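You operate a simulated robot arm through the tools that you are given. There is no shell and no other tool. Be economical: measure what you need, move in short steps, check, and stop when the job is done.

The job below is to be done with a simulated robot arm. You get a single attempt, and the scene is never put back.

## Task
Set winder A for new yarn: fit the 4 mm eye, seat the loose disc, tension as on the card.
Fine: knob to held, arm over the disc.

Only the result counts: the job must be done as asked and must still hold three seconds after the hand-in. Knocking over, shifting, dropping, spilling or breaking anything else fails it.

## Robot
A 7-joint arm with a two-finger parallel gripper, fixed in place. Base frame: the origin is at the foot of the arm, x ahead of it, y to its left, z up. Units: cm, degrees, N and s.
With the tool pointing down near the work surface it reaches from about 12 to 58 cm from the base axis. Its first joint turns from -66.0 to 66.0 degrees. Payload 2.6 kg.
Tool frame: the origin (TCP) lies between the finger pads and is the grasp point; the fingertips stand 3 cm ahead of it; z points along the fingers, y is the line along which they close. Largest opening 9.4 cm; finger width 2.8, thickness 1; the body of the gripper, 5 by 9.6 cm, starts 5.5 cm behind the TCP.
Orientation is that of the tool frame in the base frame, as [roll, pitch, yaw] about the fixed x, y, z axes, in that order (R = Rz(yaw) Ry(pitch) Rx(roll)). With the fingers straight down and closing along the base's y, the tool's x points along the base's -x, its y along +y and its z along -z.

## Interface
- The arm moves only by the tool drive_tool. Its argument "commands" is a list of rows, each a list of 3 entries, a list of its own where there are three numbers: the finger opening in cm, from 0 to 9.4, then the shift along the tool's x, y, z in cm, then the turn, a rotation vector about the tool's x, y, z in degrees. In form: [[claw, [tx, ty, tz], [rx, ry, rz]], ...]. A call has 1 to 8 rows; each row is the pose to reach, as a shift and turn from the pose commanded when the call began, along the tool's axes at that moment. Each row takes 0.2 s and may step no farther than 5 cm and 8.6 degrees from the row before; otherwise, or with a gripper value out of range, the whole call is refused. A pose out of reach is approached as far as the arm can. The call stops where the force on the tool passes 90 N (or 10 N more than at its start, if that is more) or the arm is blocked; 0.2 s more then pass. The fingers move at their own pace (about 7.2 cm/s each) and stop on an object; they squeeze with about 38 N. The grip force told is the motor's: it shows also when the fingers shut on nothing. Time passes only in rows, and 0.2 s behind the last, so rows that repeat a pose let the fingers close. The reply holds the time, the measured pose of the TCP, the force on the tool along the base axes, the opening and the grip force, in the units named above and with some noise.
- Cameras (640 x 400 px; columns grow to the right, rows downward): "scene" is fixed at [2.04, 42.18, 56.32]; the picture's right is [-0.88, -0.48, 0.00], its down [-0.28, 0.51, -0.82] and it looks along [0.39, -0.72, -0.58] (base axes); focal length 324 px, centre (320, 200). "wrist" rides on the gripper at [7.6, 1.4, -10.2] in the tool frame; the picture's right is [-0.18, 0.98, 0.00], its down [-0.75, -0.14, -0.64] and it looks along [-0.63, -0.12, 0.77] (tool axes); focal length 243 px, centre (320, 200). There is no depth. A picture from a camera that has moved, and an enlarged one, comes with that camera's place and axes in the base frame and with its lens.
- capture(camera): a new picture of that camera. The clock stands still meanwhile.
- zoom(camera, box): a new picture of the part [left, top, right, bottom] of that camera's present view, enlarged. The clock stands still meanwhile.
- hand_in(): hands the job in; it is judged then, once.

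Go step by step. Nothing tells you positions but the pictures and the camera data: compare them with the known pose of the tool, close in by small moves and look again before you grip or let go. The budget is 120 turns and 84 pictures, counting those below and the enlarged ones. Unless the task says otherwise, let go and move clear before handing in, and close with one line.

The tools are called as name(argument=value, ...) on one line, values as JSON. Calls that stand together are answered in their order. drive_tool: Moves the arm, as the interface text tells. Its arguments: {"type":"object","properties":{"commands":{"type":"array","items":{"type":"array"}}},"required":["commands"]} The other tools are called the same way: capture (camera) takes a picture; zoom (camera, box) takes an enlarged picture of a part of a camera's view; hand_in () hands the job in.

At the start:

```text
time_s: 0.0
eef_pos: [41.93, -10.22, 28.39]
tcp_rot: [-180.0, 0.0, 180.0]
contact_force: [0.0, 0.1, -0.4]
width: 9.41
finger_force: 0.0
```

scene: 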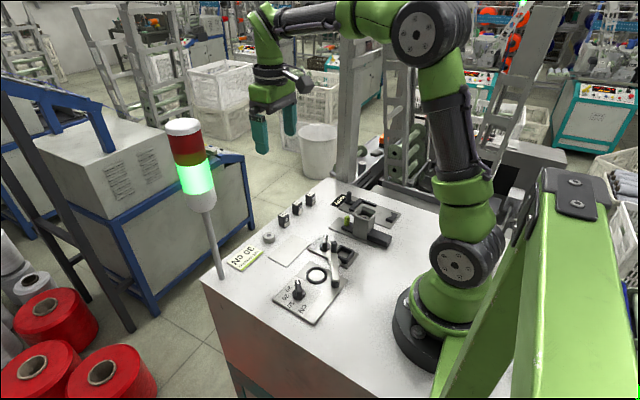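
wrist: 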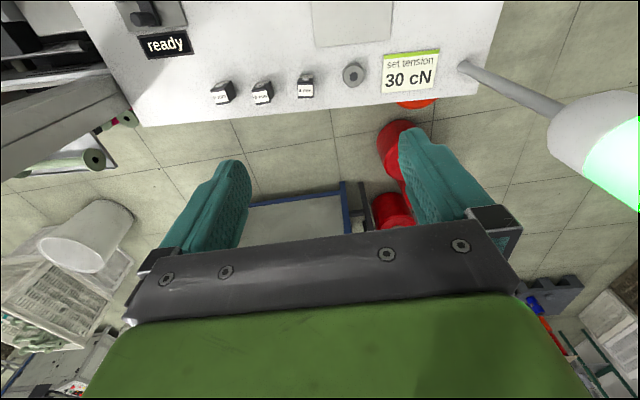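

I see the panel with a knob, ring, block with small eyes, disc and card. I zoom in to read the details first.

zoom(camera="scene", box=[260, 230, 370, 330])

zoom(camera="scene", box=[310, 180, 420, 270])

zoom(camera="scene", box=[220, 180, 330, 280])

zoom(camera="wrist", box=[120, 0, 480, 130])

```text
4.00 times, centred on (315, 280) of scene
camera zoom: at [2.04, 42.18, 56.32], right [-0.88, -0.48, 0.0], down [-0.28, 0.51, -0.82], along [0.39, -0.72, -0.58], focal length 1296 px, centre (340, -120)
```

zoom: 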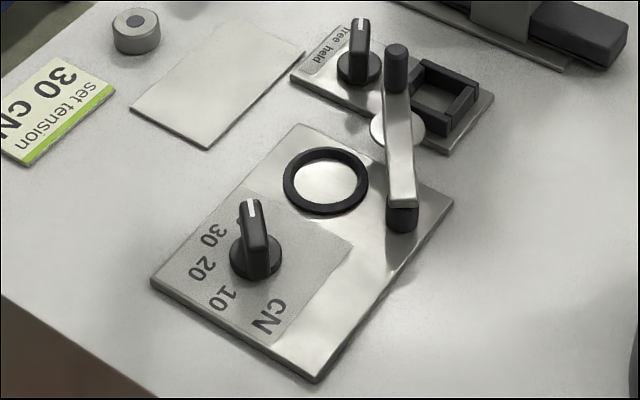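

```text
4.44 times, centred on (365, 225) of scene
camera zoom: at [2.04, 42.18, 56.32], right [-0.88, -0.48, 0.0], down [-0.28, 0.51, -0.82], along [0.39, -0.72, -0.58], focal length 1440 px, centre (120, 89)
```

zoom: 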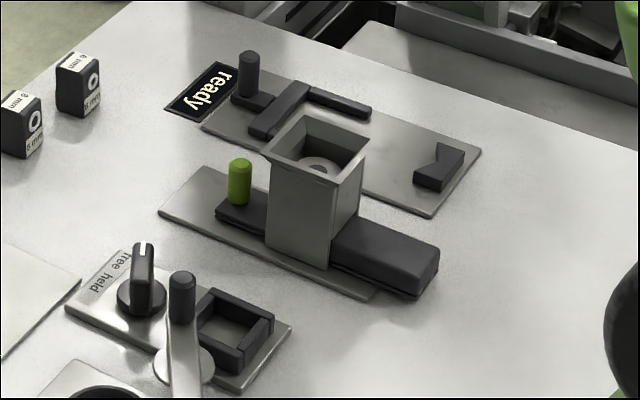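

```text
4.00 times, centred on (275, 230) of scene
camera zoom: at [2.04, 42.18, 56.32], right [-0.88, -0.48, 0.0], down [-0.28, 0.51, -0.82], along [0.39, -0.72, -0.58], focal length 1296 px, centre (500, 80)
```

zoom: 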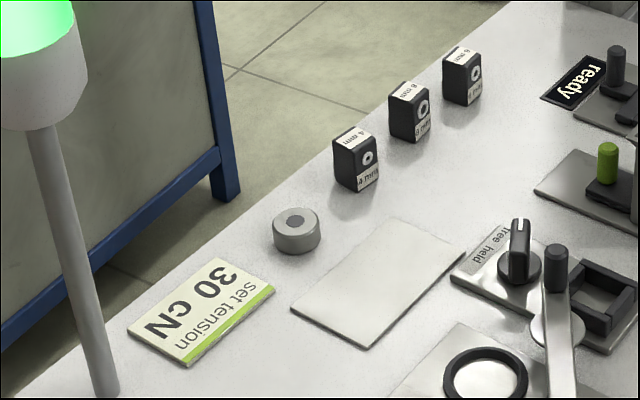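

```text
1.78 times, centred on (300, 65) of wrist
camera zoom: at [34.22, -8.78, 38.51], right [0.18, 0.98, 0.0], down [0.75, -0.14, 0.64], along [0.63, -0.12, -0.77], focal length 431 px, centre (356, 440)
```

zoom: 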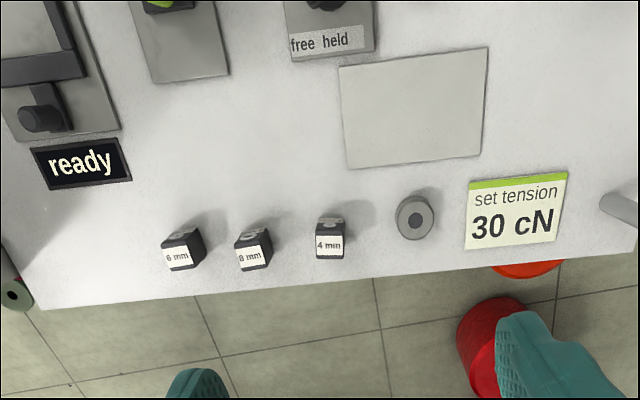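

The two cameras' views agree on a table surface near z ≈ 0, rather than the -24 given, so I will treat heights cautiously. Next I back the tool up so the wrist camera looks onto the plates.

drive_tool(commands=[[9.4, [4.5, 1.5, 0], [0, 0, 0]], [9.4, [9, 3, 0], [0, 0, 0]], [9.4, [13, 4.5, 0], [0, 0, 0]], [9.4, [16, 6, 0], [0, 0, 0]], [9.4, [16, 6, 0], [0, 0, 0]]])

capture(camera="wrist")

zoom(camera="wrist", box=[120, 0, 520, 180])

```text
time_s: 1.2
eef_pos: [25.81, -4.04, 28.3]
tcp_rot: [179.9, 0.0, -180.0]
contact_force: [-1.1, 0.4, 0.0]
width: 9.36
finger_force: 0.0
```

```text
77 pictures are left
camera wrist: at [18.2, -2.76, 38.46], right [0.18, 0.98, 0.0], down [0.75, -0.14, 0.64], along [0.63, -0.12, -0.77], focal length 243 px, centre (320, 200)
```

wrist: 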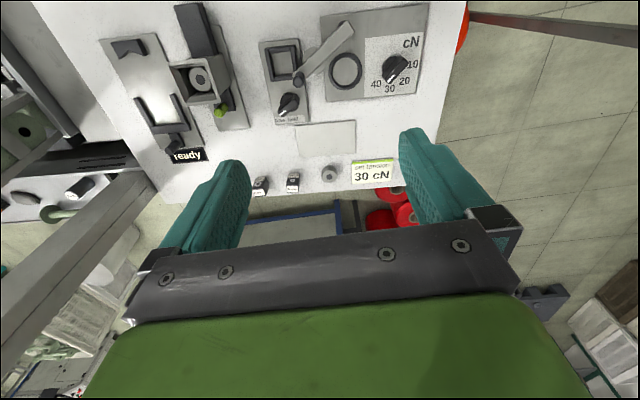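

```text
1.60 times, centred on (320, 90) of wrist
camera zoom: at [18.2, -2.76, 38.46], right [0.18, 0.98, 0.0], down [0.75, -0.14, 0.64], along [0.63, -0.12, -0.77], focal length 388 px, centre (320, 376)
```

zoom: 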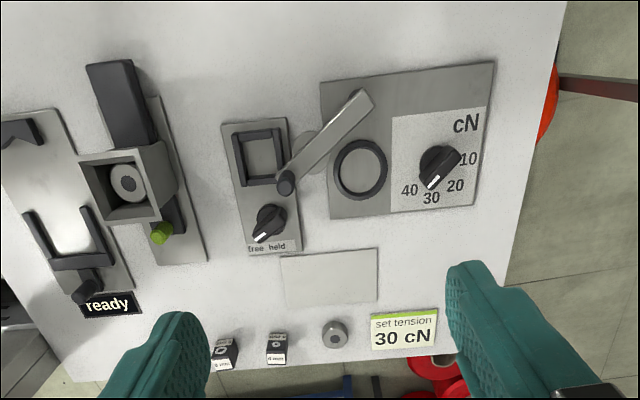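

The layout is clear now: the socket with its free/held knob, the ring seat with the swing arm, and the tension dial. I look closer at each.

zoom(camera="wrist", box=[310, 0, 440, 110])

zoom(camera="wrist", box=[250, 20, 360, 130])

zoom(camera="wrist", box=[240, 150, 350, 210])

```text
3.64 times, centred on (375, 55) of wrist
camera zoom: at [18.2, -2.76, 38.46], right [0.18, 0.98, 0.0], down [0.75, -0.14, 0.64], along [0.63, -0.12, -0.77], focal length 882 px, centre (120, 727)
```

zoom: 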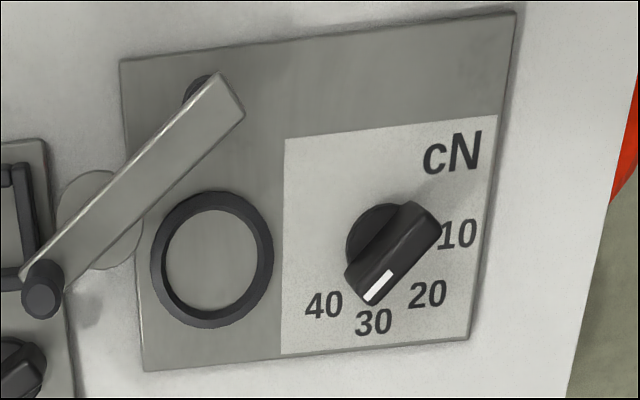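

```text
3.64 times, centred on (305, 75) of wrist
camera zoom: at [18.2, -2.76, 38.46], right [0.18, 0.98, 0.0], down [0.75, -0.14, 0.64], along [0.63, -0.12, -0.77], focal length 882 px, centre (374, 654)
```

zoom: 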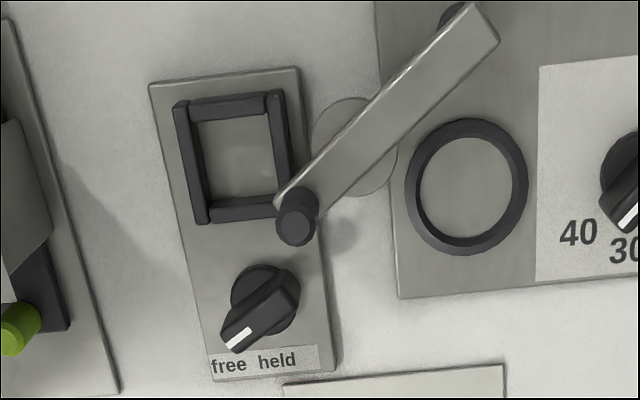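

```text
5.82 times, centred on (295, 180) of wrist
camera zoom: at [18.2, -2.76, 38.46], right [0.18, 0.98, 0.0], down [0.75, -0.14, 0.64], along [0.63, -0.12, -0.77], focal length 1412 px, centre (466, 316)
```

zoom: 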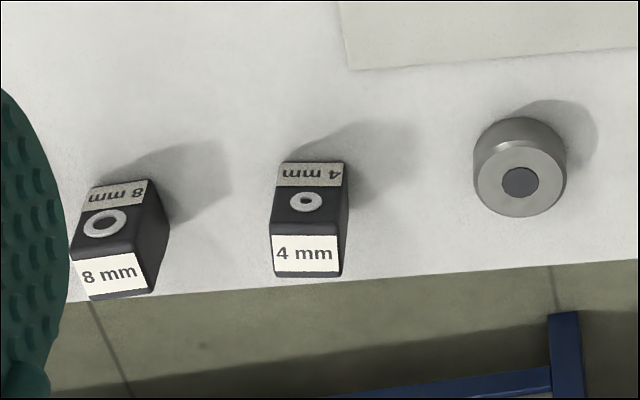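

I take the loose disc to be near (43.1, -5.9), the ring seat near (26.7, -0.8), the arm pivot near (21.3, -0.5) and the socket near (24.3, -9.3). The disc goes first, then the arm, because the arm handle now overhangs the socket.

drive_tool(commands=[[6, [-4.3, -0.5, 2], [0, 0, 0]], [6, [-8.6, -1, 4], [0, 0, 0]], [6, [-13, -1.5, 6], [0, 0, 0]], [6, [-17.3, -1.9, 8], [0, 0, 0]], [6, [-17.3, -1.9, 12.5], [0, 0, 0]], [6, [-17.3, -1.9, 16], [0, 0, 0]], [6, [-17.3, -1.9, 16], [0, 0, 0]]])

capture(camera="wrist")

zoom(camera="scene", box=[210, 160, 370, 290])

```text
time_s: 2.8
eef_pos: [43.16, -6.02, 12.27]
tcp_rot: [-180.0, 0.0, -180.0]
contact_force: [0.1, 0.0, 0.1]
width: 6.0
finger_force: 0.0
```

```text
72 pictures are left
camera wrist: at [35.53, -4.55, 22.46], right [0.18, 0.98, 0.0], down [0.75, -0.14, 0.64], along [0.63, -0.12, -0.77], focal length 243 px, centre (320, 200)
```

wrist: 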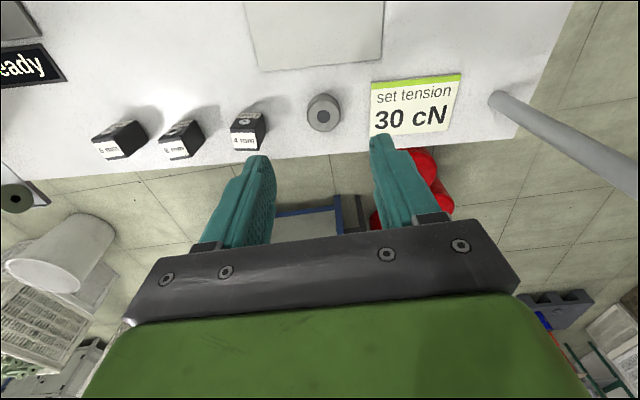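

```text
3.08 times, centred on (290, 225) of scene
camera zoom: at [2.04, 42.18, 56.32], right [-0.88, -0.48, 0.0], down [-0.28, 0.51, -0.82], along [0.39, -0.72, -0.58], focal length 997 px, centre (412, 123)
```

zoom: 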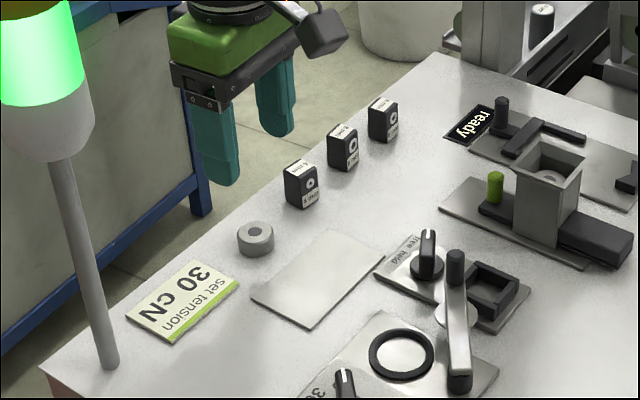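

The disc lies just ahead of the fingers. I lower partway and look again.

drive_tool(commands=[[6, [0, 0.1, 3], [0, 0, 0]], [6, [0, 0.1, 5.8], [0, 0, 0]], [6, [0, 0.1, 5.8], [0, 0, 0]]])

capture(camera="wrist")

zoom(camera="scene", box=[220, 180, 340, 270])

```text
time_s: 3.6
eef_pos: [43.15, -5.87, 6.51]
tcp_rot: [-179.9, 0.0, 180.0]
contact_force: [0.7, 1.0, -0.2]
width: 6.01
finger_force: 0.1
```

```text
70 pictures are left
camera wrist: at [35.52, -4.54, 16.69], right [0.18, 0.98, 0.0], down [0.75, -0.14, 0.64], along [0.63, -0.12, -0.77], focal length 243 px, centre (320, 200)
```

wrist: 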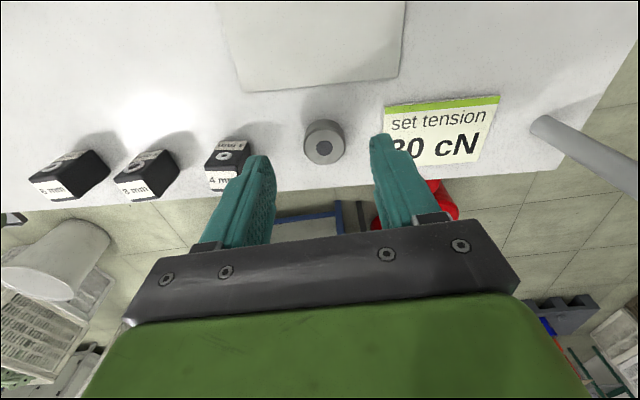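

```text
4.44 times, centred on (280, 225) of scene
camera zoom: at [2.04, 42.18, 56.32], right [-0.88, -0.48, 0.0], down [-0.28, 0.51, -0.82], along [0.39, -0.72, -0.58], focal length 1440 px, centre (498, 89)
```

zoom: 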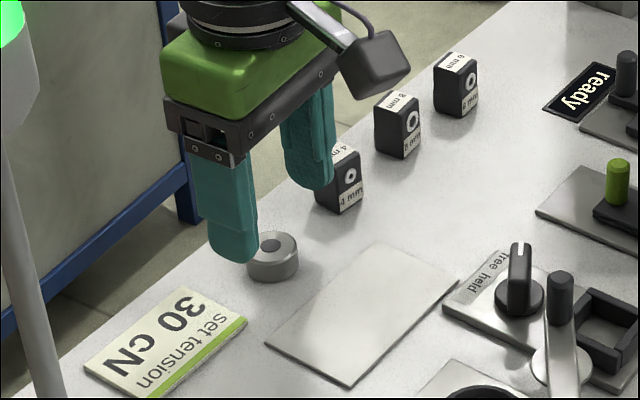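

The disc is centred under the fingers to within 2 mm. I go down gently, grip its upper part and check.

drive_tool(commands=[[5, [-0.1, 0.1, 1.2], [0, 0, 0]], [5, [-0.1, 0.1, 2.2], [0, 0, 0]], [5, [-0.1, 0.1, 2.65], [0, 0, 0]], [5, [-0.1, 0.1, 2.65], [0, 0, 0]]])

zoom(camera="scene", box=[230, 190, 330, 265])

zoom(camera="wrist", box=[200, 100, 440, 250])

```text
time_s: 4.6
eef_pos: [43.25, -5.81, 3.81]
tcp_rot: [179.9, 0.0, -179.9]
contact_force: [-0.6, -0.3, 1.0]
width: 4.95
finger_force: 0.1
```

```text
5.33 times, centred on (280, 228) of scene
camera zoom: at [2.04, 42.18, 56.32], right [-0.88, -0.48, 0.0], down [-0.28, 0.51, -0.82], along [0.39, -0.72, -0.58], focal length 1728 px, centre (533, 53)
```

zoom: 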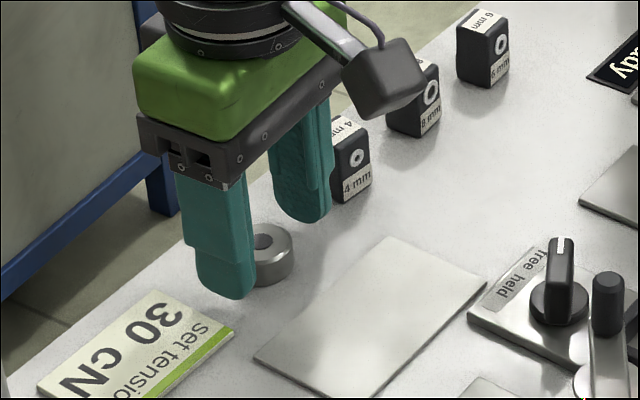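

```text
2.67 times, centred on (320, 175) of wrist
camera zoom: at [35.64, -4.45, 14.05], right [0.18, 0.98, 0.0], down [0.75, -0.14, 0.64], along [0.63, -0.12, -0.77], focal length 647 px, centre (320, 267)
```

zoom: 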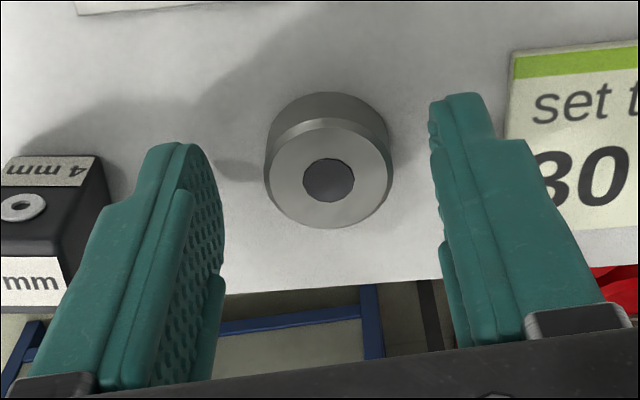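

Alignment is good; I nudge 0.15 cm forward and close.

drive_tool(commands=[[5, [-0.15, 0.08, 0], [0, 0, 0]], [2.6, [-0.15, 0.08, 0], [0, 0, 0]], [2.6, [-0.15, 0.08, 0], [0, 0, 0]], [2.6, [-0.15, 0.08, 0], [0, 0, 0]]])

zoom(camera="wrist", box=[200, 100, 440, 250])

```text
time_s: 5.6
eef_pos: [43.48, -5.71, 3.74]
tcp_rot: [179.9, 0.0, 180.0]
contact_force: [-0.7, 0.2, 1.4]
width: 2.84
finger_force: 38.0
```

```text
2.67 times, centred on (320, 175) of wrist
camera zoom: at [35.78, -4.37, 14.06], right [0.18, 0.98, 0.0], down [0.75, -0.14, 0.64], along [0.63, -0.12, -0.77], focal length 647 px, centre (320, 267)
```

zoom: 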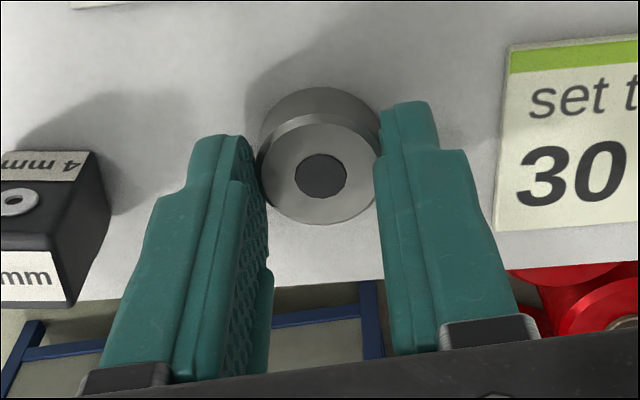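

The disc is gripped at 2.84 cm. I lift it, carry it over the ring and yaw 30° so the fingers run parallel to the arm.

drive_tool(commands=[[2.6, [0, 0, -3], [0, 0, 0]], [2.6, [0, 0, -7], [0, 0, 0]], [2.6, [3.5, 1, -9], [0, 0, -6]], [2.6, [7.5, 2.2, -9], [0, 0, -12]], [2.6, [11.5, 3.4, -9], [0, 0, -18]], [2.6, [15, 4.4, -9], [0, 0, -24]], [2.6, [16.75, 4.9, -9], [0, 0, -30]], [2.6, [16.75, 4.9, -9], [0, 0, -30]]])

capture(camera="wrist")

zoom(camera="scene", box=[260, 210, 380, 310])

```text
time_s: 7.4
eef_pos: [26.75, -0.89, 12.89]
tcp_rot: [180.0, 0.0, -150.0]
contact_force: [0.7, -0.1, 0.3]
width: 2.87
finger_force: 38.3
```

```text
65 pictures are left
camera wrist: at [19.32, -3.54, 23.02], right [-0.33, 0.94, 0.0], down [0.72, 0.26, 0.64], along [0.61, 0.21, -0.77], focal length 243 px, centre (320, 200)
```

wrist: 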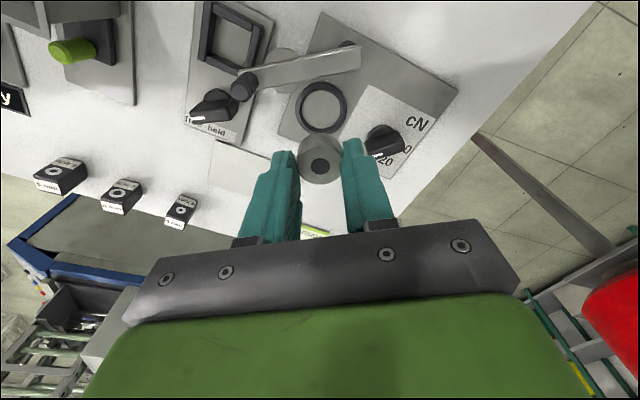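

```text
4.00 times, centred on (320, 260) of scene
camera zoom: at [2.04, 42.18, 56.32], right [-0.88, -0.48, 0.0], down [-0.28, 0.51, -0.82], along [0.39, -0.72, -0.58], focal length 1296 px, centre (320, -40)
```

zoom: 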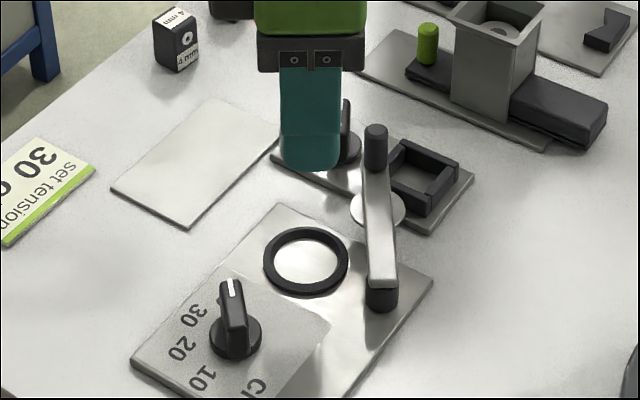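

The ring centre measures (26.75, -0.95), right under the disc. I lower to just above it and check.

drive_tool(commands=[[2.6, [0, 0, 3.5], [0, 0, 0]], [2.6, [0, 0, 6.4], [0, 0, 0]], [2.6, [0, 0, 6.4], [0, 0, 0]]])

zoom(camera="wrist", box=[200, 60, 440, 210])

zoom(camera="scene", box=[280, 230, 360, 300])

```text
time_s: 8.2
eef_pos: [26.62, -0.9, 6.45]
tcp_rot: [180.0, 0.1, -150.0]
contact_force: [0.0, -0.3, 0.5]
width: 2.86
finger_force: 37.9
```

```text
2.67 times, centred on (320, 135) of wrist
camera zoom: at [19.3, -3.47, 16.62], right [-0.33, 0.94, 0.0], down [0.72, 0.25, 0.64], along [0.61, 0.21, -0.77], focal length 647 px, centre (320, 373)
```

zoom: 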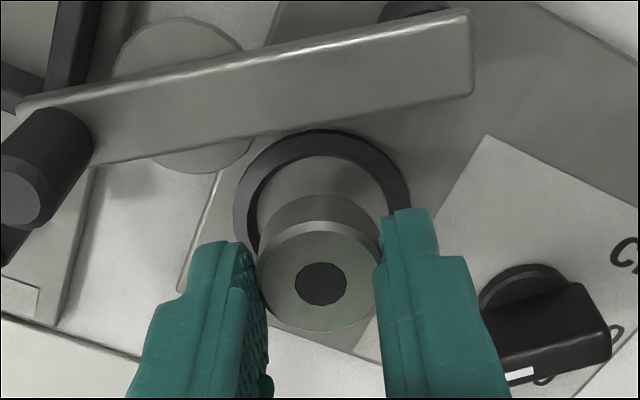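

```text
5.71 times, centred on (320, 265) of scene
camera zoom: at [2.04, 42.18, 56.32], right [-0.88, -0.48, 0.0], down [-0.28, 0.51, -0.82], along [0.39, -0.72, -0.58], focal length 1852 px, centre (320, -171)
```

zoom: 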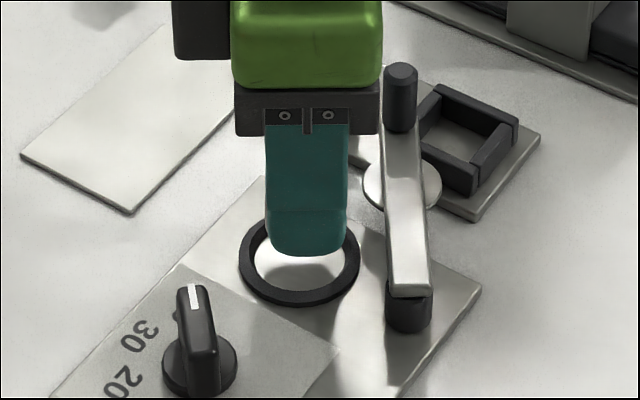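

Still centred. I lower in small steps until contact.

drive_tool(commands=[[2.6, [0, 0, 1.0], [0, 0, 0]], [2.6, [0, 0, 1.8], [0, 0, 0]], [2.6, [0, 0, 2.1], [0, 0, 0]], [2.6, [0, 0, 2.1], [0, 0, 0]]])

zoom(camera="wrist", box=[200, 60, 440, 210])

zoom(camera="scene", box=[280, 230, 360, 300])

```text
time_s: 9.2
eef_pos: [26.63, -0.91, 4.37]
tcp_rot: [179.9, 0.1, -150.0]
contact_force: [-7.5, 1.8, 29.9]
width: 2.85
finger_force: 38.1
```

```text
2.67 times, centred on (320, 135) of wrist
camera zoom: at [19.32, -3.49, 14.59], right [-0.33, 0.94, 0.0], down [0.72, 0.25, 0.64], along [0.61, 0.21, -0.77], focal length 647 px, centre (320, 373)
```

zoom: 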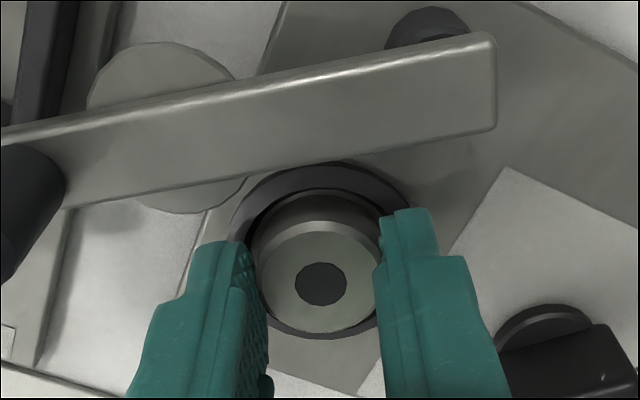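

```text
5.71 times, centred on (320, 265) of scene
camera zoom: at [2.03, 42.18, 56.32], right [-0.88, -0.48, 0.0], down [-0.28, 0.51, -0.82], along [0.39, -0.72, -0.58], focal length 1852 px, centre (320, -171)
```

zoom: 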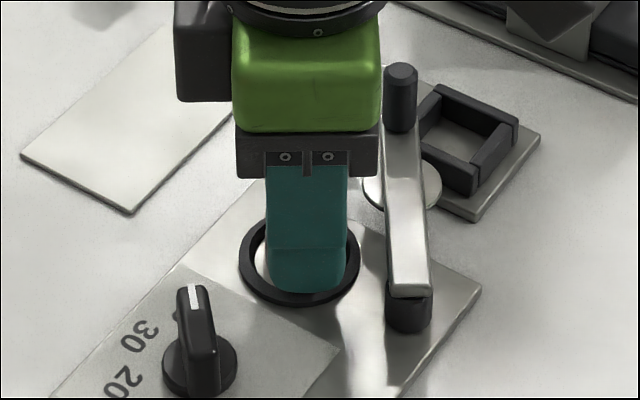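

The disc meets the seat at 30 N and is centred in the ring. I ease off a little, release and look.

drive_tool(commands=[[2.6, [0, 0, -0.1], [0, 0, 0]], [4.4, [0, 0, -0.1], [0, 0, 0]], [4.4, [0, 0, -0.1], [0, 0, 0]], [4.4, [0, 0, -2.5], [0, 0, 0]], [4.4, [0, 0, -6], [0, 0, 0]], [4.4, [0, 0, -6], [0, 0, 0]]])

zoom(camera="wrist", box=[200, 20, 440, 170])

zoom(camera="scene", box=[280, 230, 360, 300])

```text
time_s: 10.6
eef_pos: [26.53, -0.88, 10.33]
tcp_rot: [-180.0, 0.0, -149.9]
contact_force: [-0.8, -0.9, 0.8]
width: 4.38
finger_force: 0.1
```

```text
2.67 times, centred on (320, 95) of wrist
camera zoom: at [19.33, -3.5, 20.54], right [-0.33, 0.94, 0.0], down [0.72, 0.26, 0.64], along [0.61, 0.21, -0.77], focal length 647 px, centre (320, 480)
```

zoom: 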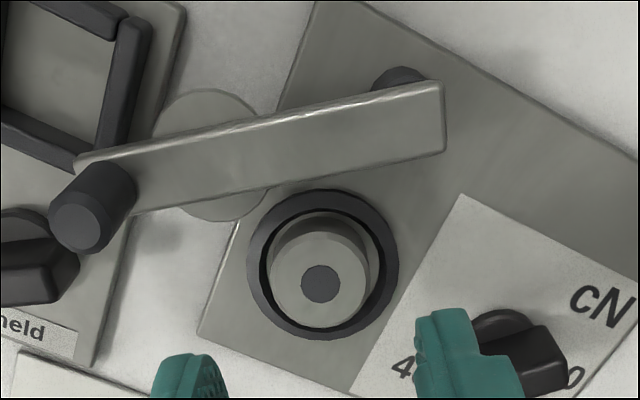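

```text
5.71 times, centred on (320, 265) of scene
camera zoom: at [2.04, 42.18, 56.32], right [-0.88, -0.48, 0.0], down [-0.28, 0.51, -0.82], along [0.39, -0.72, -0.58], focal length 1852 px, centre (320, -171)
```

zoom: 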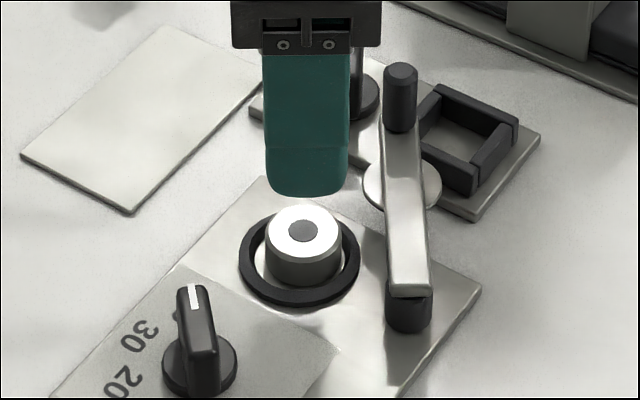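

The disc sits inside the ring. Next is the swing arm, whose handle I take to be near (25.4, -6.7) with its top at about z 6. I move above it and turn the fingers so they straddle it tangentially.

drive_tool(commands=[[4, [0.5, -0.6, -1.5], [0, 0, 8.5]], [4, [1, -1.2, -2], [0, 0, 17]], [4, [1.5, -1.8, -2], [0, 0, 25.5]], [4, [2, -2.4, -2], [0, 0, 34]], [4, [2.5, -3, -2], [0, 0, 42.5]], [4, [3, -3.6, -2], [0, 0, 51]], [4, [3.5, -4.2, -2], [0, 0, 59.5]], [4, [3.85, -4.47, -2], [0, 0, 68]]])

capture(camera="wrist")

zoom(camera="scene", box=[270, 170, 410, 290])

```text
time_s: 12.4
eef_pos: [25.52, -6.6, 12.32]
tcp_rot: [-180.0, 0.0, 141.8]
contact_force: [-0.2, -0.5, 0.7]
width: 3.99
finger_force: 0.1
```

```text
57 pictures are left
camera wrist: at [20.43, -0.91, 22.54], right [0.75, 0.66, 0.0], down [0.51, -0.58, 0.64], along [0.42, -0.48, -0.77], focal length 243 px, centre (320, 200)
```

wrist: 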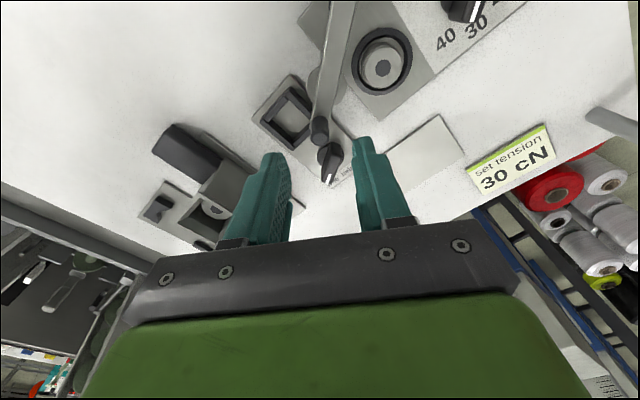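

```text
3.33 times, centred on (340, 230) of scene
camera zoom: at [2.04, 42.18, 56.32], right [-0.88, -0.48, 0.0], down [-0.28, 0.51, -0.82], along [0.39, -0.72, -0.58], focal length 1080 px, centre (253, 100)
```

zoom: 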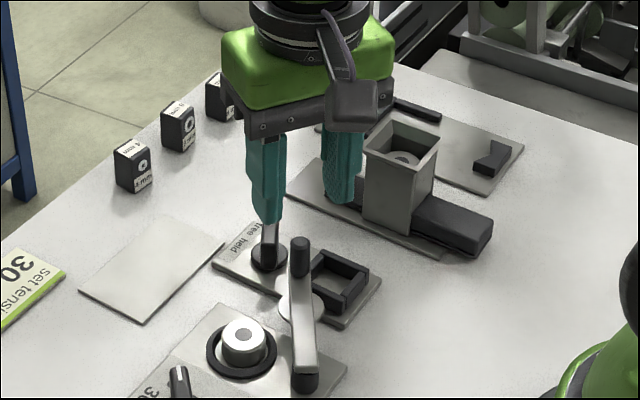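

Triangulating gives the handle at (25.4, -6.75) with its top at about z 6. I lower the straddling fingers around it.

drive_tool(commands=[[4, [0, 0, 2], [0, 0, 0]], [4, [0, 0, 4], [0, 0, 0]], [4, [0, 0, 4.8], [0, 0, 0]], [4, [0, 0, 4.8], [0, 0, 0]]])

zoom(camera="wrist", box=[200, 60, 440, 210])

zoom(camera="scene", box=[290, 200, 390, 290])

```text
time_s: 13.4
eef_pos: [25.4, -6.73, 7.56]
tcp_rot: [180.0, 0.0, 142.1]
contact_force: [-0.7, 0.1, 0.5]
width: 4.02
finger_force: 0.1
```

```text
2.67 times, centred on (320, 135) of wrist
camera zoom: at [20.38, -0.94, 17.69], right [0.75, 0.66, 0.0], down [0.51, -0.58, 0.64], along [0.42, -0.48, -0.77], focal length 647 px, centre (320, 373)
```

zoom: 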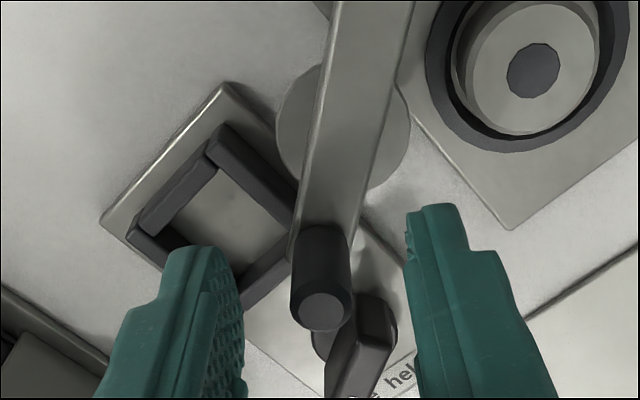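

```text
4.44 times, centred on (340, 245) of scene
camera zoom: at [2.04, 42.18, 56.32], right [-0.88, -0.48, 0.0], down [-0.28, 0.51, -0.82], along [0.39, -0.72, -0.58], focal length 1440 px, centre (231, 0)
```

zoom: 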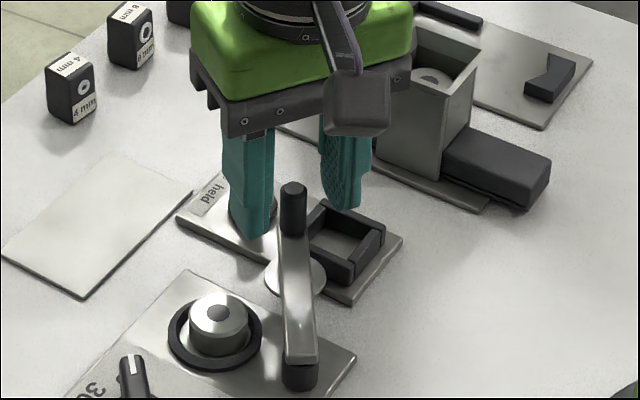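

The handle is centred between the fingers and the tips are about 1 cm above the arm. I narrow the cage and swing it along its arc partway.

drive_tool(commands=[[2.0, [0, 0, 0], [0, 0, 0]], [2.0, [0, 0, 0], [0, 0, 0]], [2.0, [-0.26, 1.0, 0], [0, 0, -5]], [2.0, [-0.37, 2.03, 0], [0, 0, -10]], [2.0, [-0.34, 3.06, 0], [0, 0, -15]], [2.0, [-0.16, 4.08, 0], [0, 0, -20]]])

zoom(camera="wrist", box=[200, 30, 440, 180])

zoom(camera="scene", box=[280, 210, 380, 300])

```text
time_s: 14.8
eef_pos: [28.13, -3.53, 7.56]
tcp_rot: [-180.0, -0.1, 162.2]
contact_force: [-0.5, -0.9, -0.8]
width: 2.02
finger_force: 0.3
```

```text
2.67 times, centred on (320, 105) of wrist
camera zoom: at [21.34, 0.13, 17.74], right [0.48, 0.88, 0.0], down [0.67, -0.37, 0.64], along [0.56, -0.31, -0.77], focal length 647 px, centre (320, 453)
```

zoom: 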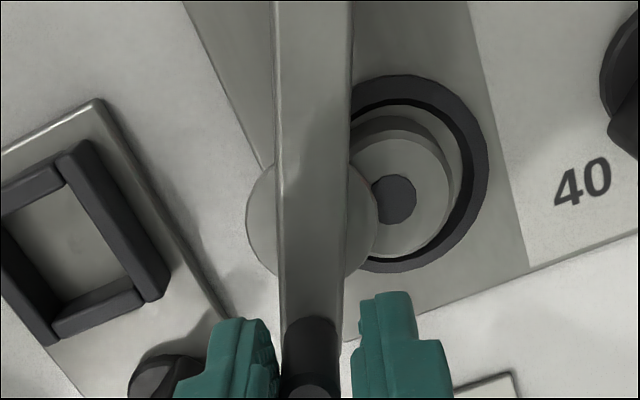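

```text
4.44 times, centred on (330, 255) of scene
camera zoom: at [2.04, 42.18, 56.32], right [-0.88, -0.48, 0.0], down [-0.28, 0.51, -0.82], along [0.39, -0.72, -0.58], focal length 1440 px, centre (276, -44)
```

zoom: 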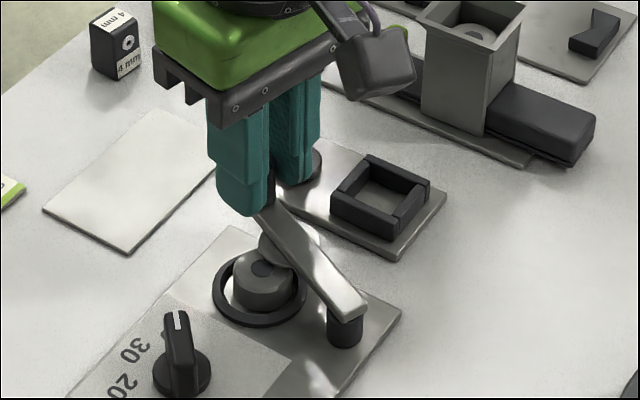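

The arm follows and its pad is moving over the disc. I continue the arc to bring the pad above the disc's centre.

drive_tool(commands=[[2.0, [-0.05, 0.9, 0], [0, 0, -5]], [2.0, [0.03, 1.8, 0], [0, 0, -10]], [2.0, [0.2, 2.5, 0], [0, 0, -14]], [2.0, [0.28, 2.95, 0], [0, 0, -16]], [2.0, [0.28, 2.95, 0], [0, 0, -16]]])

zoom(camera="wrist", box=[200, 0, 440, 150])

zoom(camera="scene", box=[280, 210, 380, 300])

```text
time_s: 16.0
eef_pos: [28.87, -0.65, 7.55]
tcp_rot: [-180.0, 0.0, 178.1]
contact_force: [0.8, -0.5, -0.1]
width: 2.0
finger_force: 0.0
```

```text
2.67 times, centred on (320, 75) of wrist
camera zoom: at [21.24, 0.97, 17.74], right [0.22, 0.98, 0.0], down [0.75, -0.17, 0.64], along [0.63, -0.14, -0.77], focal length 647 px, centre (320, 533)
```

zoom: 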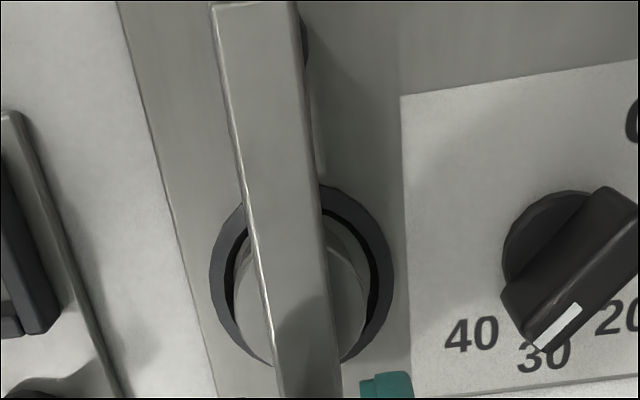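

```text
4.44 times, centred on (330, 255) of scene
camera zoom: at [2.04, 42.18, 56.32], right [-0.88, -0.48, 0.0], down [-0.28, 0.51, -0.82], along [0.39, -0.72, -0.58], focal length 1440 px, centre (276, -44)
```

zoom: 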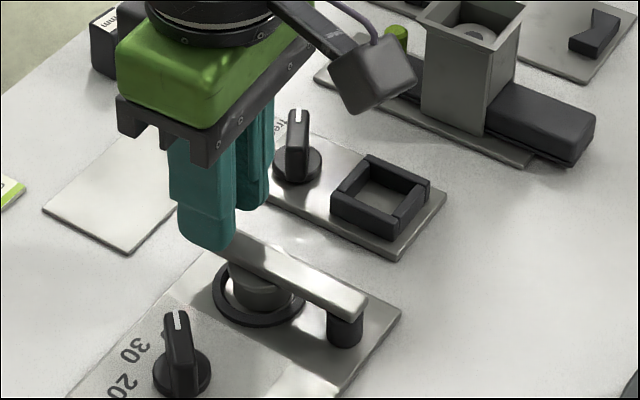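

The arm line now passes within 2 mm of the ring centre, aligned with the plate. I lift off and verify before going for the 4 mm eye.

drive_tool(commands=[[2.6, [0, -0.1, 0], [0, 0, 0]], [2.6, [0, -0.1, -3], [0, 0, 0]], [4.5, [-4.5, -3, -5], [0, 0, 0]], [4.5, [-9, -6.5, -5], [0, 0, -1.9]], [4.5, [-12.5, -10, -5], [0, 0, -1.9]], [4.5, [-13.4, -11.4, -5], [0, 0, -1.9]], [4.5, [-13.4, -11.4, -5], [0, 0, -1.9]]])

capture(camera="wrist")

zoom(camera="scene", box=[280, 210, 380, 300])

zoom(camera="wrist", box=[200, 60, 440, 210])

```text
refused: row 3 steps farther than a row can; nothing moved
```

```text
49 pictures are left
camera wrist: at [21.24, 0.97, 17.74], right [0.22, 0.98, 0.0], down [0.75, -0.17, 0.64], along [0.63, -0.14, -0.77], focal length 243 px, centre (320, 200)
```

wrist: 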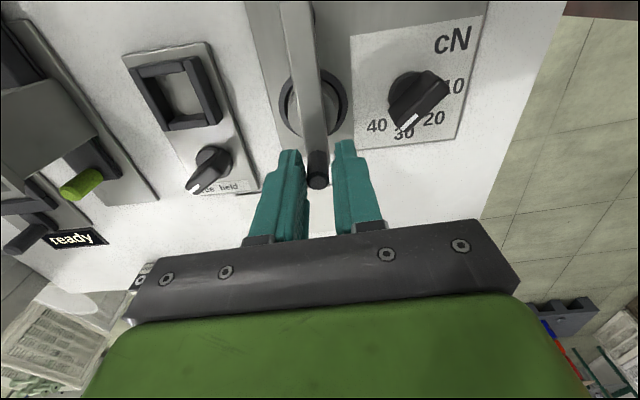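

```text
4.44 times, centred on (330, 255) of scene
camera zoom: at [2.04, 42.18, 56.32], right [-0.88, -0.48, 0.0], down [-0.28, 0.51, -0.82], along [0.39, -0.72, -0.58], focal length 1440 px, centre (276, -44)
```

zoom: 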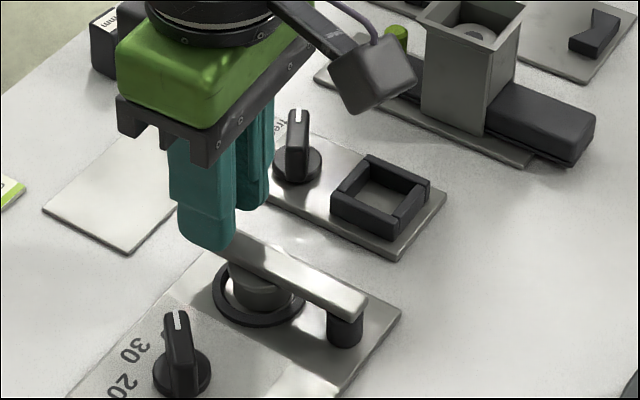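

```text
2.67 times, centred on (320, 135) of wrist
camera zoom: at [21.24, 0.97, 17.74], right [0.22, 0.98, 0.0], down [0.75, -0.17, 0.64], along [0.63, -0.14, -0.77], focal length 647 px, centre (320, 373)
```

zoom: 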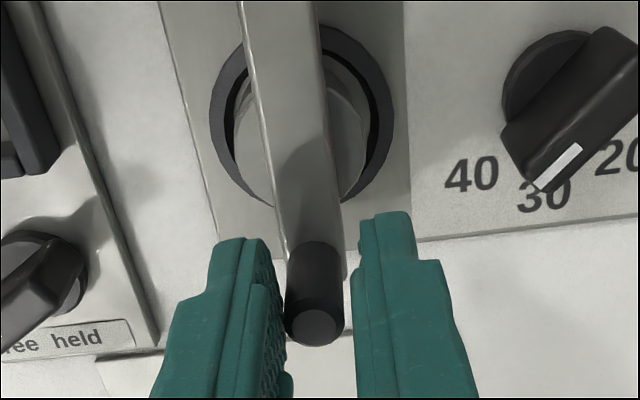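

A step was too long; I split the move into shorter ones.

drive_tool(commands=[[2.6, [0, 0, 0], [0, 0, 0]], [2.6, [0, 0, -3], [0, 0, 0]], [3, [0, 0, -5], [0, 0, 0]], [4.5, [-3.5, -2.8, -5], [0, 0, 0]], [4.5, [-7, -5.6, -5], [0, 0, 0]], [4.5, [-10.4, -8.4, -5], [0, 0, 0]], [4.5, [-13.67, -10.9, -5], [0, 0, -1.9]], [4.5, [-13.67, -10.9, -5], [0, 0, -1.9]]])

capture(camera="wrist")

zoom(camera="scene", box=[230, 180, 380, 300])

```text
time_s: 17.8
eef_pos: [42.18, -12.15, 12.52]
tcp_rot: [180.0, 0.1, 179.8]
contact_force: [0.5, 0.1, 0.0]
width: 4.52
finger_force: 0.0
```

```text
46 pictures are left
camera wrist: at [34.54, -10.73, 22.73], right [0.19, 0.98, 0.0], down [0.75, -0.14, 0.64], along [0.63, -0.12, -0.77], focal length 243 px, centre (320, 200)
```

wrist: 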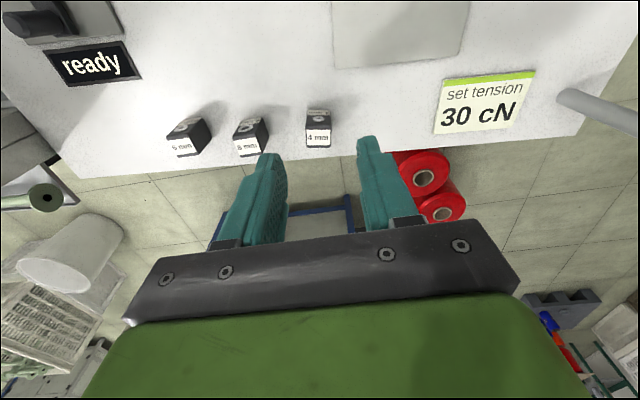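

```text
3.33 times, centred on (305, 240) of scene
camera zoom: at [2.05, 42.18, 56.32], right [-0.88, -0.48, 0.0], down [-0.28, 0.51, -0.82], along [0.39, -0.72, -0.58], focal length 1080 px, centre (370, 67)
```

zoom: 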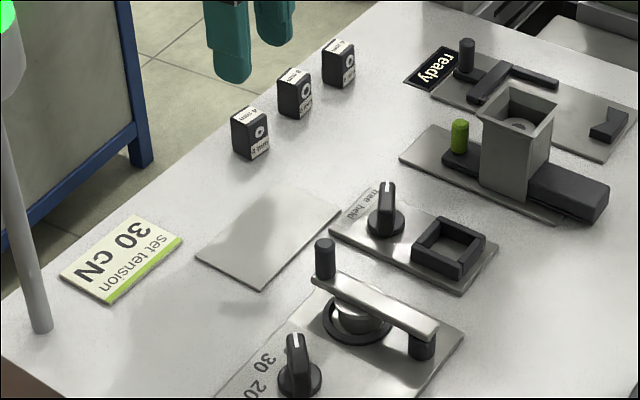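

The arm stays over the disc. The 4 mm eye's top appears near (43.7, -12.7), so I lower over it and measure closely.

drive_tool(commands=[[4.5, [-1.3, -0.5, 2.5], [0, 0, 0]], [4.5, [-1.3, -0.5, 5.2], [0, 0, 0]], [4.5, [-1.3, -0.5, 5.2], [0, 0, 0]]])

zoom(camera="wrist", box=[200, 80, 440, 230])

zoom(camera="scene", box=[250, 180, 320, 240])

```text
time_s: 18.6
eef_pos: [43.38, -12.41, 7.37]
tcp_rot: [-179.9, 0.0, 179.8]
contact_force: [0.0, 0.2, -0.4]
width: 4.5
finger_force: 0.0
```

```text
2.67 times, centred on (320, 155) of wrist
camera zoom: at [35.81, -11.13, 17.54], right [0.19, 0.98, 0.0], down [0.75, -0.14, 0.64], along [0.63, -0.12, -0.77], focal length 647 px, centre (320, 320)
```

zoom: 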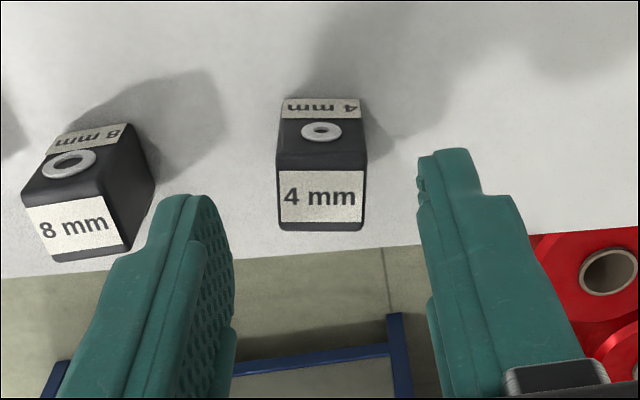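

```text
6.67 times, centred on (285, 210) of scene
camera zoom: at [2.04, 42.18, 56.32], right [-0.88, -0.48, 0.0], down [-0.28, 0.51, -0.82], along [0.39, -0.72, -0.58], focal length 2160 px, centre (553, 133)
```

zoom: 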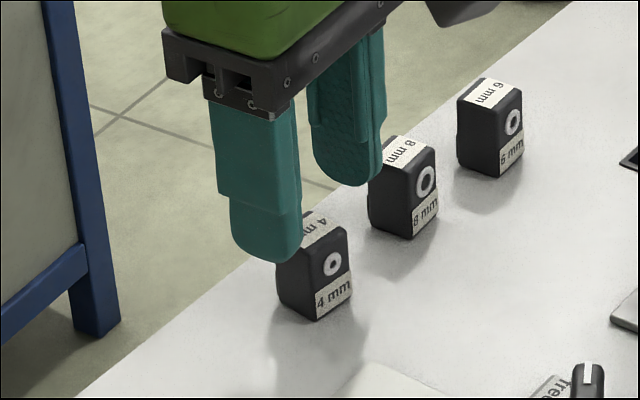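

The block measures about 2.05 wide and 3.2 high, centred near (43.6, -12.58) and yawed about -10°. I turn to match, narrow the fingers and lower them around its upper part.

drive_tool(commands=[[3.5, [-0.1, -0.1, 0], [0, 0, 5]], [3.5, [-0.2, -0.17, 0], [0, 0, 10]], [3.5, [-0.2, -0.17, 0], [0, 0, 10]]])

zoom(camera="wrist", box=[220, 90, 420, 215])

```text
time_s: 19.4
eef_pos: [43.64, -12.74, 7.44]
tcp_rot: [180.0, 0.1, 169.8]
contact_force: [-0.3, 0.8, 0.2]
width: 3.51
finger_force: 0.0
```

```text
3.20 times, centred on (320, 152) of wrist
camera zoom: at [36.4, -9.98, 17.57], right [0.35, 0.94, 0.0], down [0.72, -0.27, 0.64], along [0.6, -0.23, -0.77], focal length 776 px, centre (320, 352)
```

zoom: 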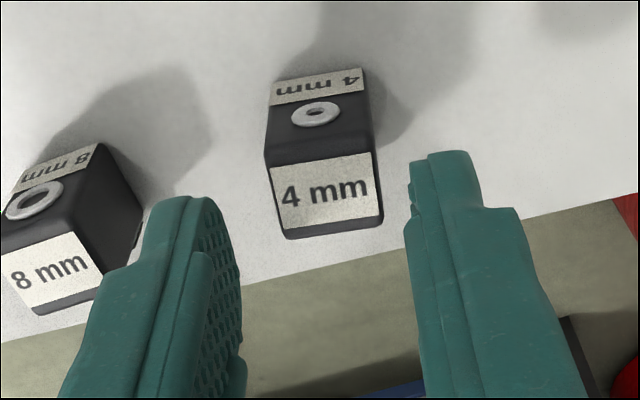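

Yaw and centring are good, with about 0.9 cm clearance to the 8 mm block. I descend and grip.

drive_tool(commands=[[3.4, [0, 0.1, 1.2], [0, 0, 0]], [3.4, [0, 0.1, 2.4], [0, 0, 0]], [3.4, [0, 0.1, 2.4], [0, 0, 0]], [1.6, [0, 0.1, 2.4], [0, 0, 0]], [1.6, [0, 0.1, 2.4], [0, 0, 0]], [1.6, [0, 0.1, 2.4], [0, 0, 0]]])

zoom(camera="wrist", box=[220, 90, 420, 215])

zoom(camera="scene", box=[250, 180, 320, 240])

```text
time_s: 20.8
eef_pos: [43.63, -12.48, 4.98]
tcp_rot: [-180.0, 0.0, 169.9]
contact_force: [0.1, -1.1, -0.5]
width: 2.07
finger_force: 38.2
```

```text
3.20 times, centred on (320, 152) of wrist
camera zoom: at [36.39, -9.89, 15.17], right [0.35, 0.94, 0.0], down [0.72, -0.27, 0.64], along [0.6, -0.23, -0.77], focal length 776 px, centre (320, 352)
```

zoom: 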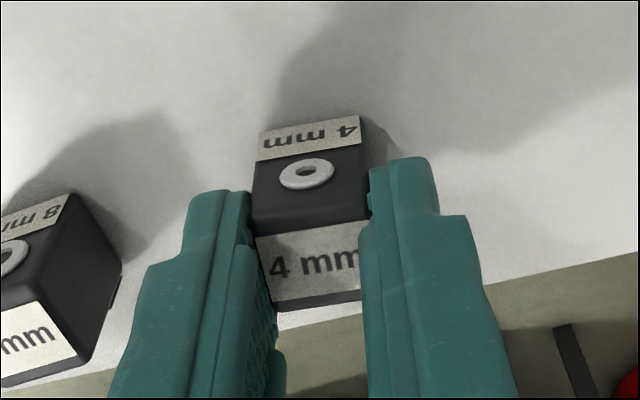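

```text
6.67 times, centred on (285, 210) of scene
camera zoom: at [2.04, 42.18, 56.32], right [-0.88, -0.48, 0.0], down [-0.28, 0.51, -0.82], along [0.39, -0.72, -0.58], focal length 2160 px, centre (553, 133)
```

zoom: 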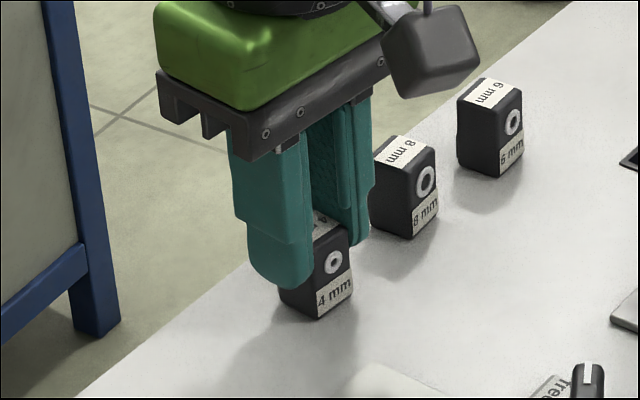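

The eye is gripped at 2.07 cm. I lift straight up and carry it above the socket, turning to the frame's -5.8° yaw.

drive_tool(commands=[[1.6, [0, 0, -3.5], [0, 0, 0]], [1.6, [0, 0, -7.5], [0, 0, 0]], [1.6, [4.5, 0, -7.5], [0, 0, -1]], [1.6, [9.2, 0, -7.5], [0, 0, -2]], [1.6, [13.5, -0.1, -7.5], [0, 0, -3]], [1.6, [17.2, -0.1, -7.5], [0, 0, -4.2]], [1.6, [19.68, -0.12, -7.5], [0, 0, -4.2]], [1.6, [19.68, -0.12, -7.5], [0, 0, -4.2]]])

zoom(camera="wrist", box=[200, 30, 440, 180])

zoom(camera="scene", box=[300, 190, 400, 275])

```text
time_s: 22.6
eef_pos: [24.26, -9.49, 12.39]
tcp_rot: [-180.0, 0.0, 174.0]
contact_force: [-0.7, -1.0, 0.0]
width: 2.04
finger_force: 37.8
```

```text
2.67 times, centred on (320, 105) of wrist
camera zoom: at [16.85, -7.2, 22.61], right [0.28, 0.96, 0.0], down [0.73, -0.22, 0.64], along [0.62, -0.18, -0.77], focal length 647 px, centre (320, 453)
```

zoom: 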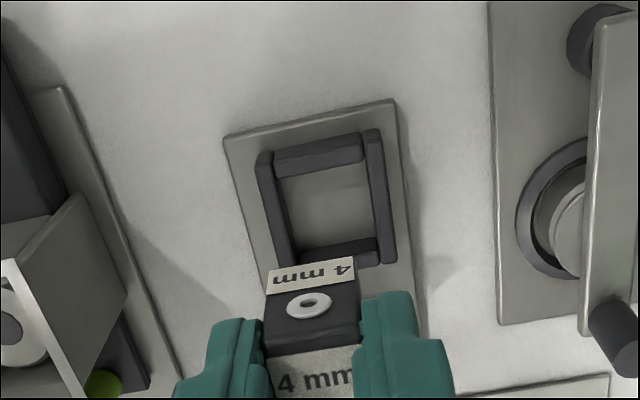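

```text
4.71 times, centred on (350, 232) of scene
camera zoom: at [2.04, 42.18, 56.32], right [-0.88, -0.48, 0.0], down [-0.28, 0.51, -0.82], along [0.39, -0.72, -0.58], focal length 1525 px, centre (179, 47)
```

zoom: 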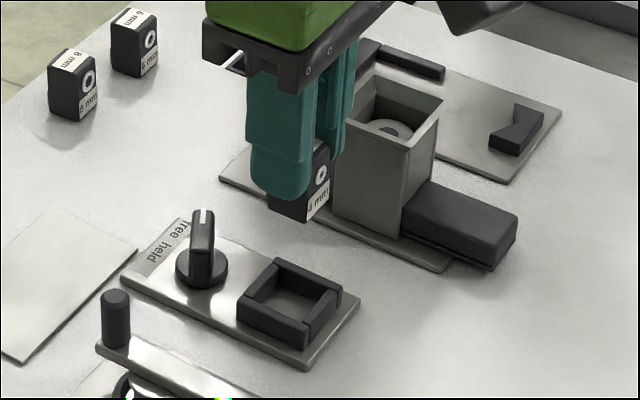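

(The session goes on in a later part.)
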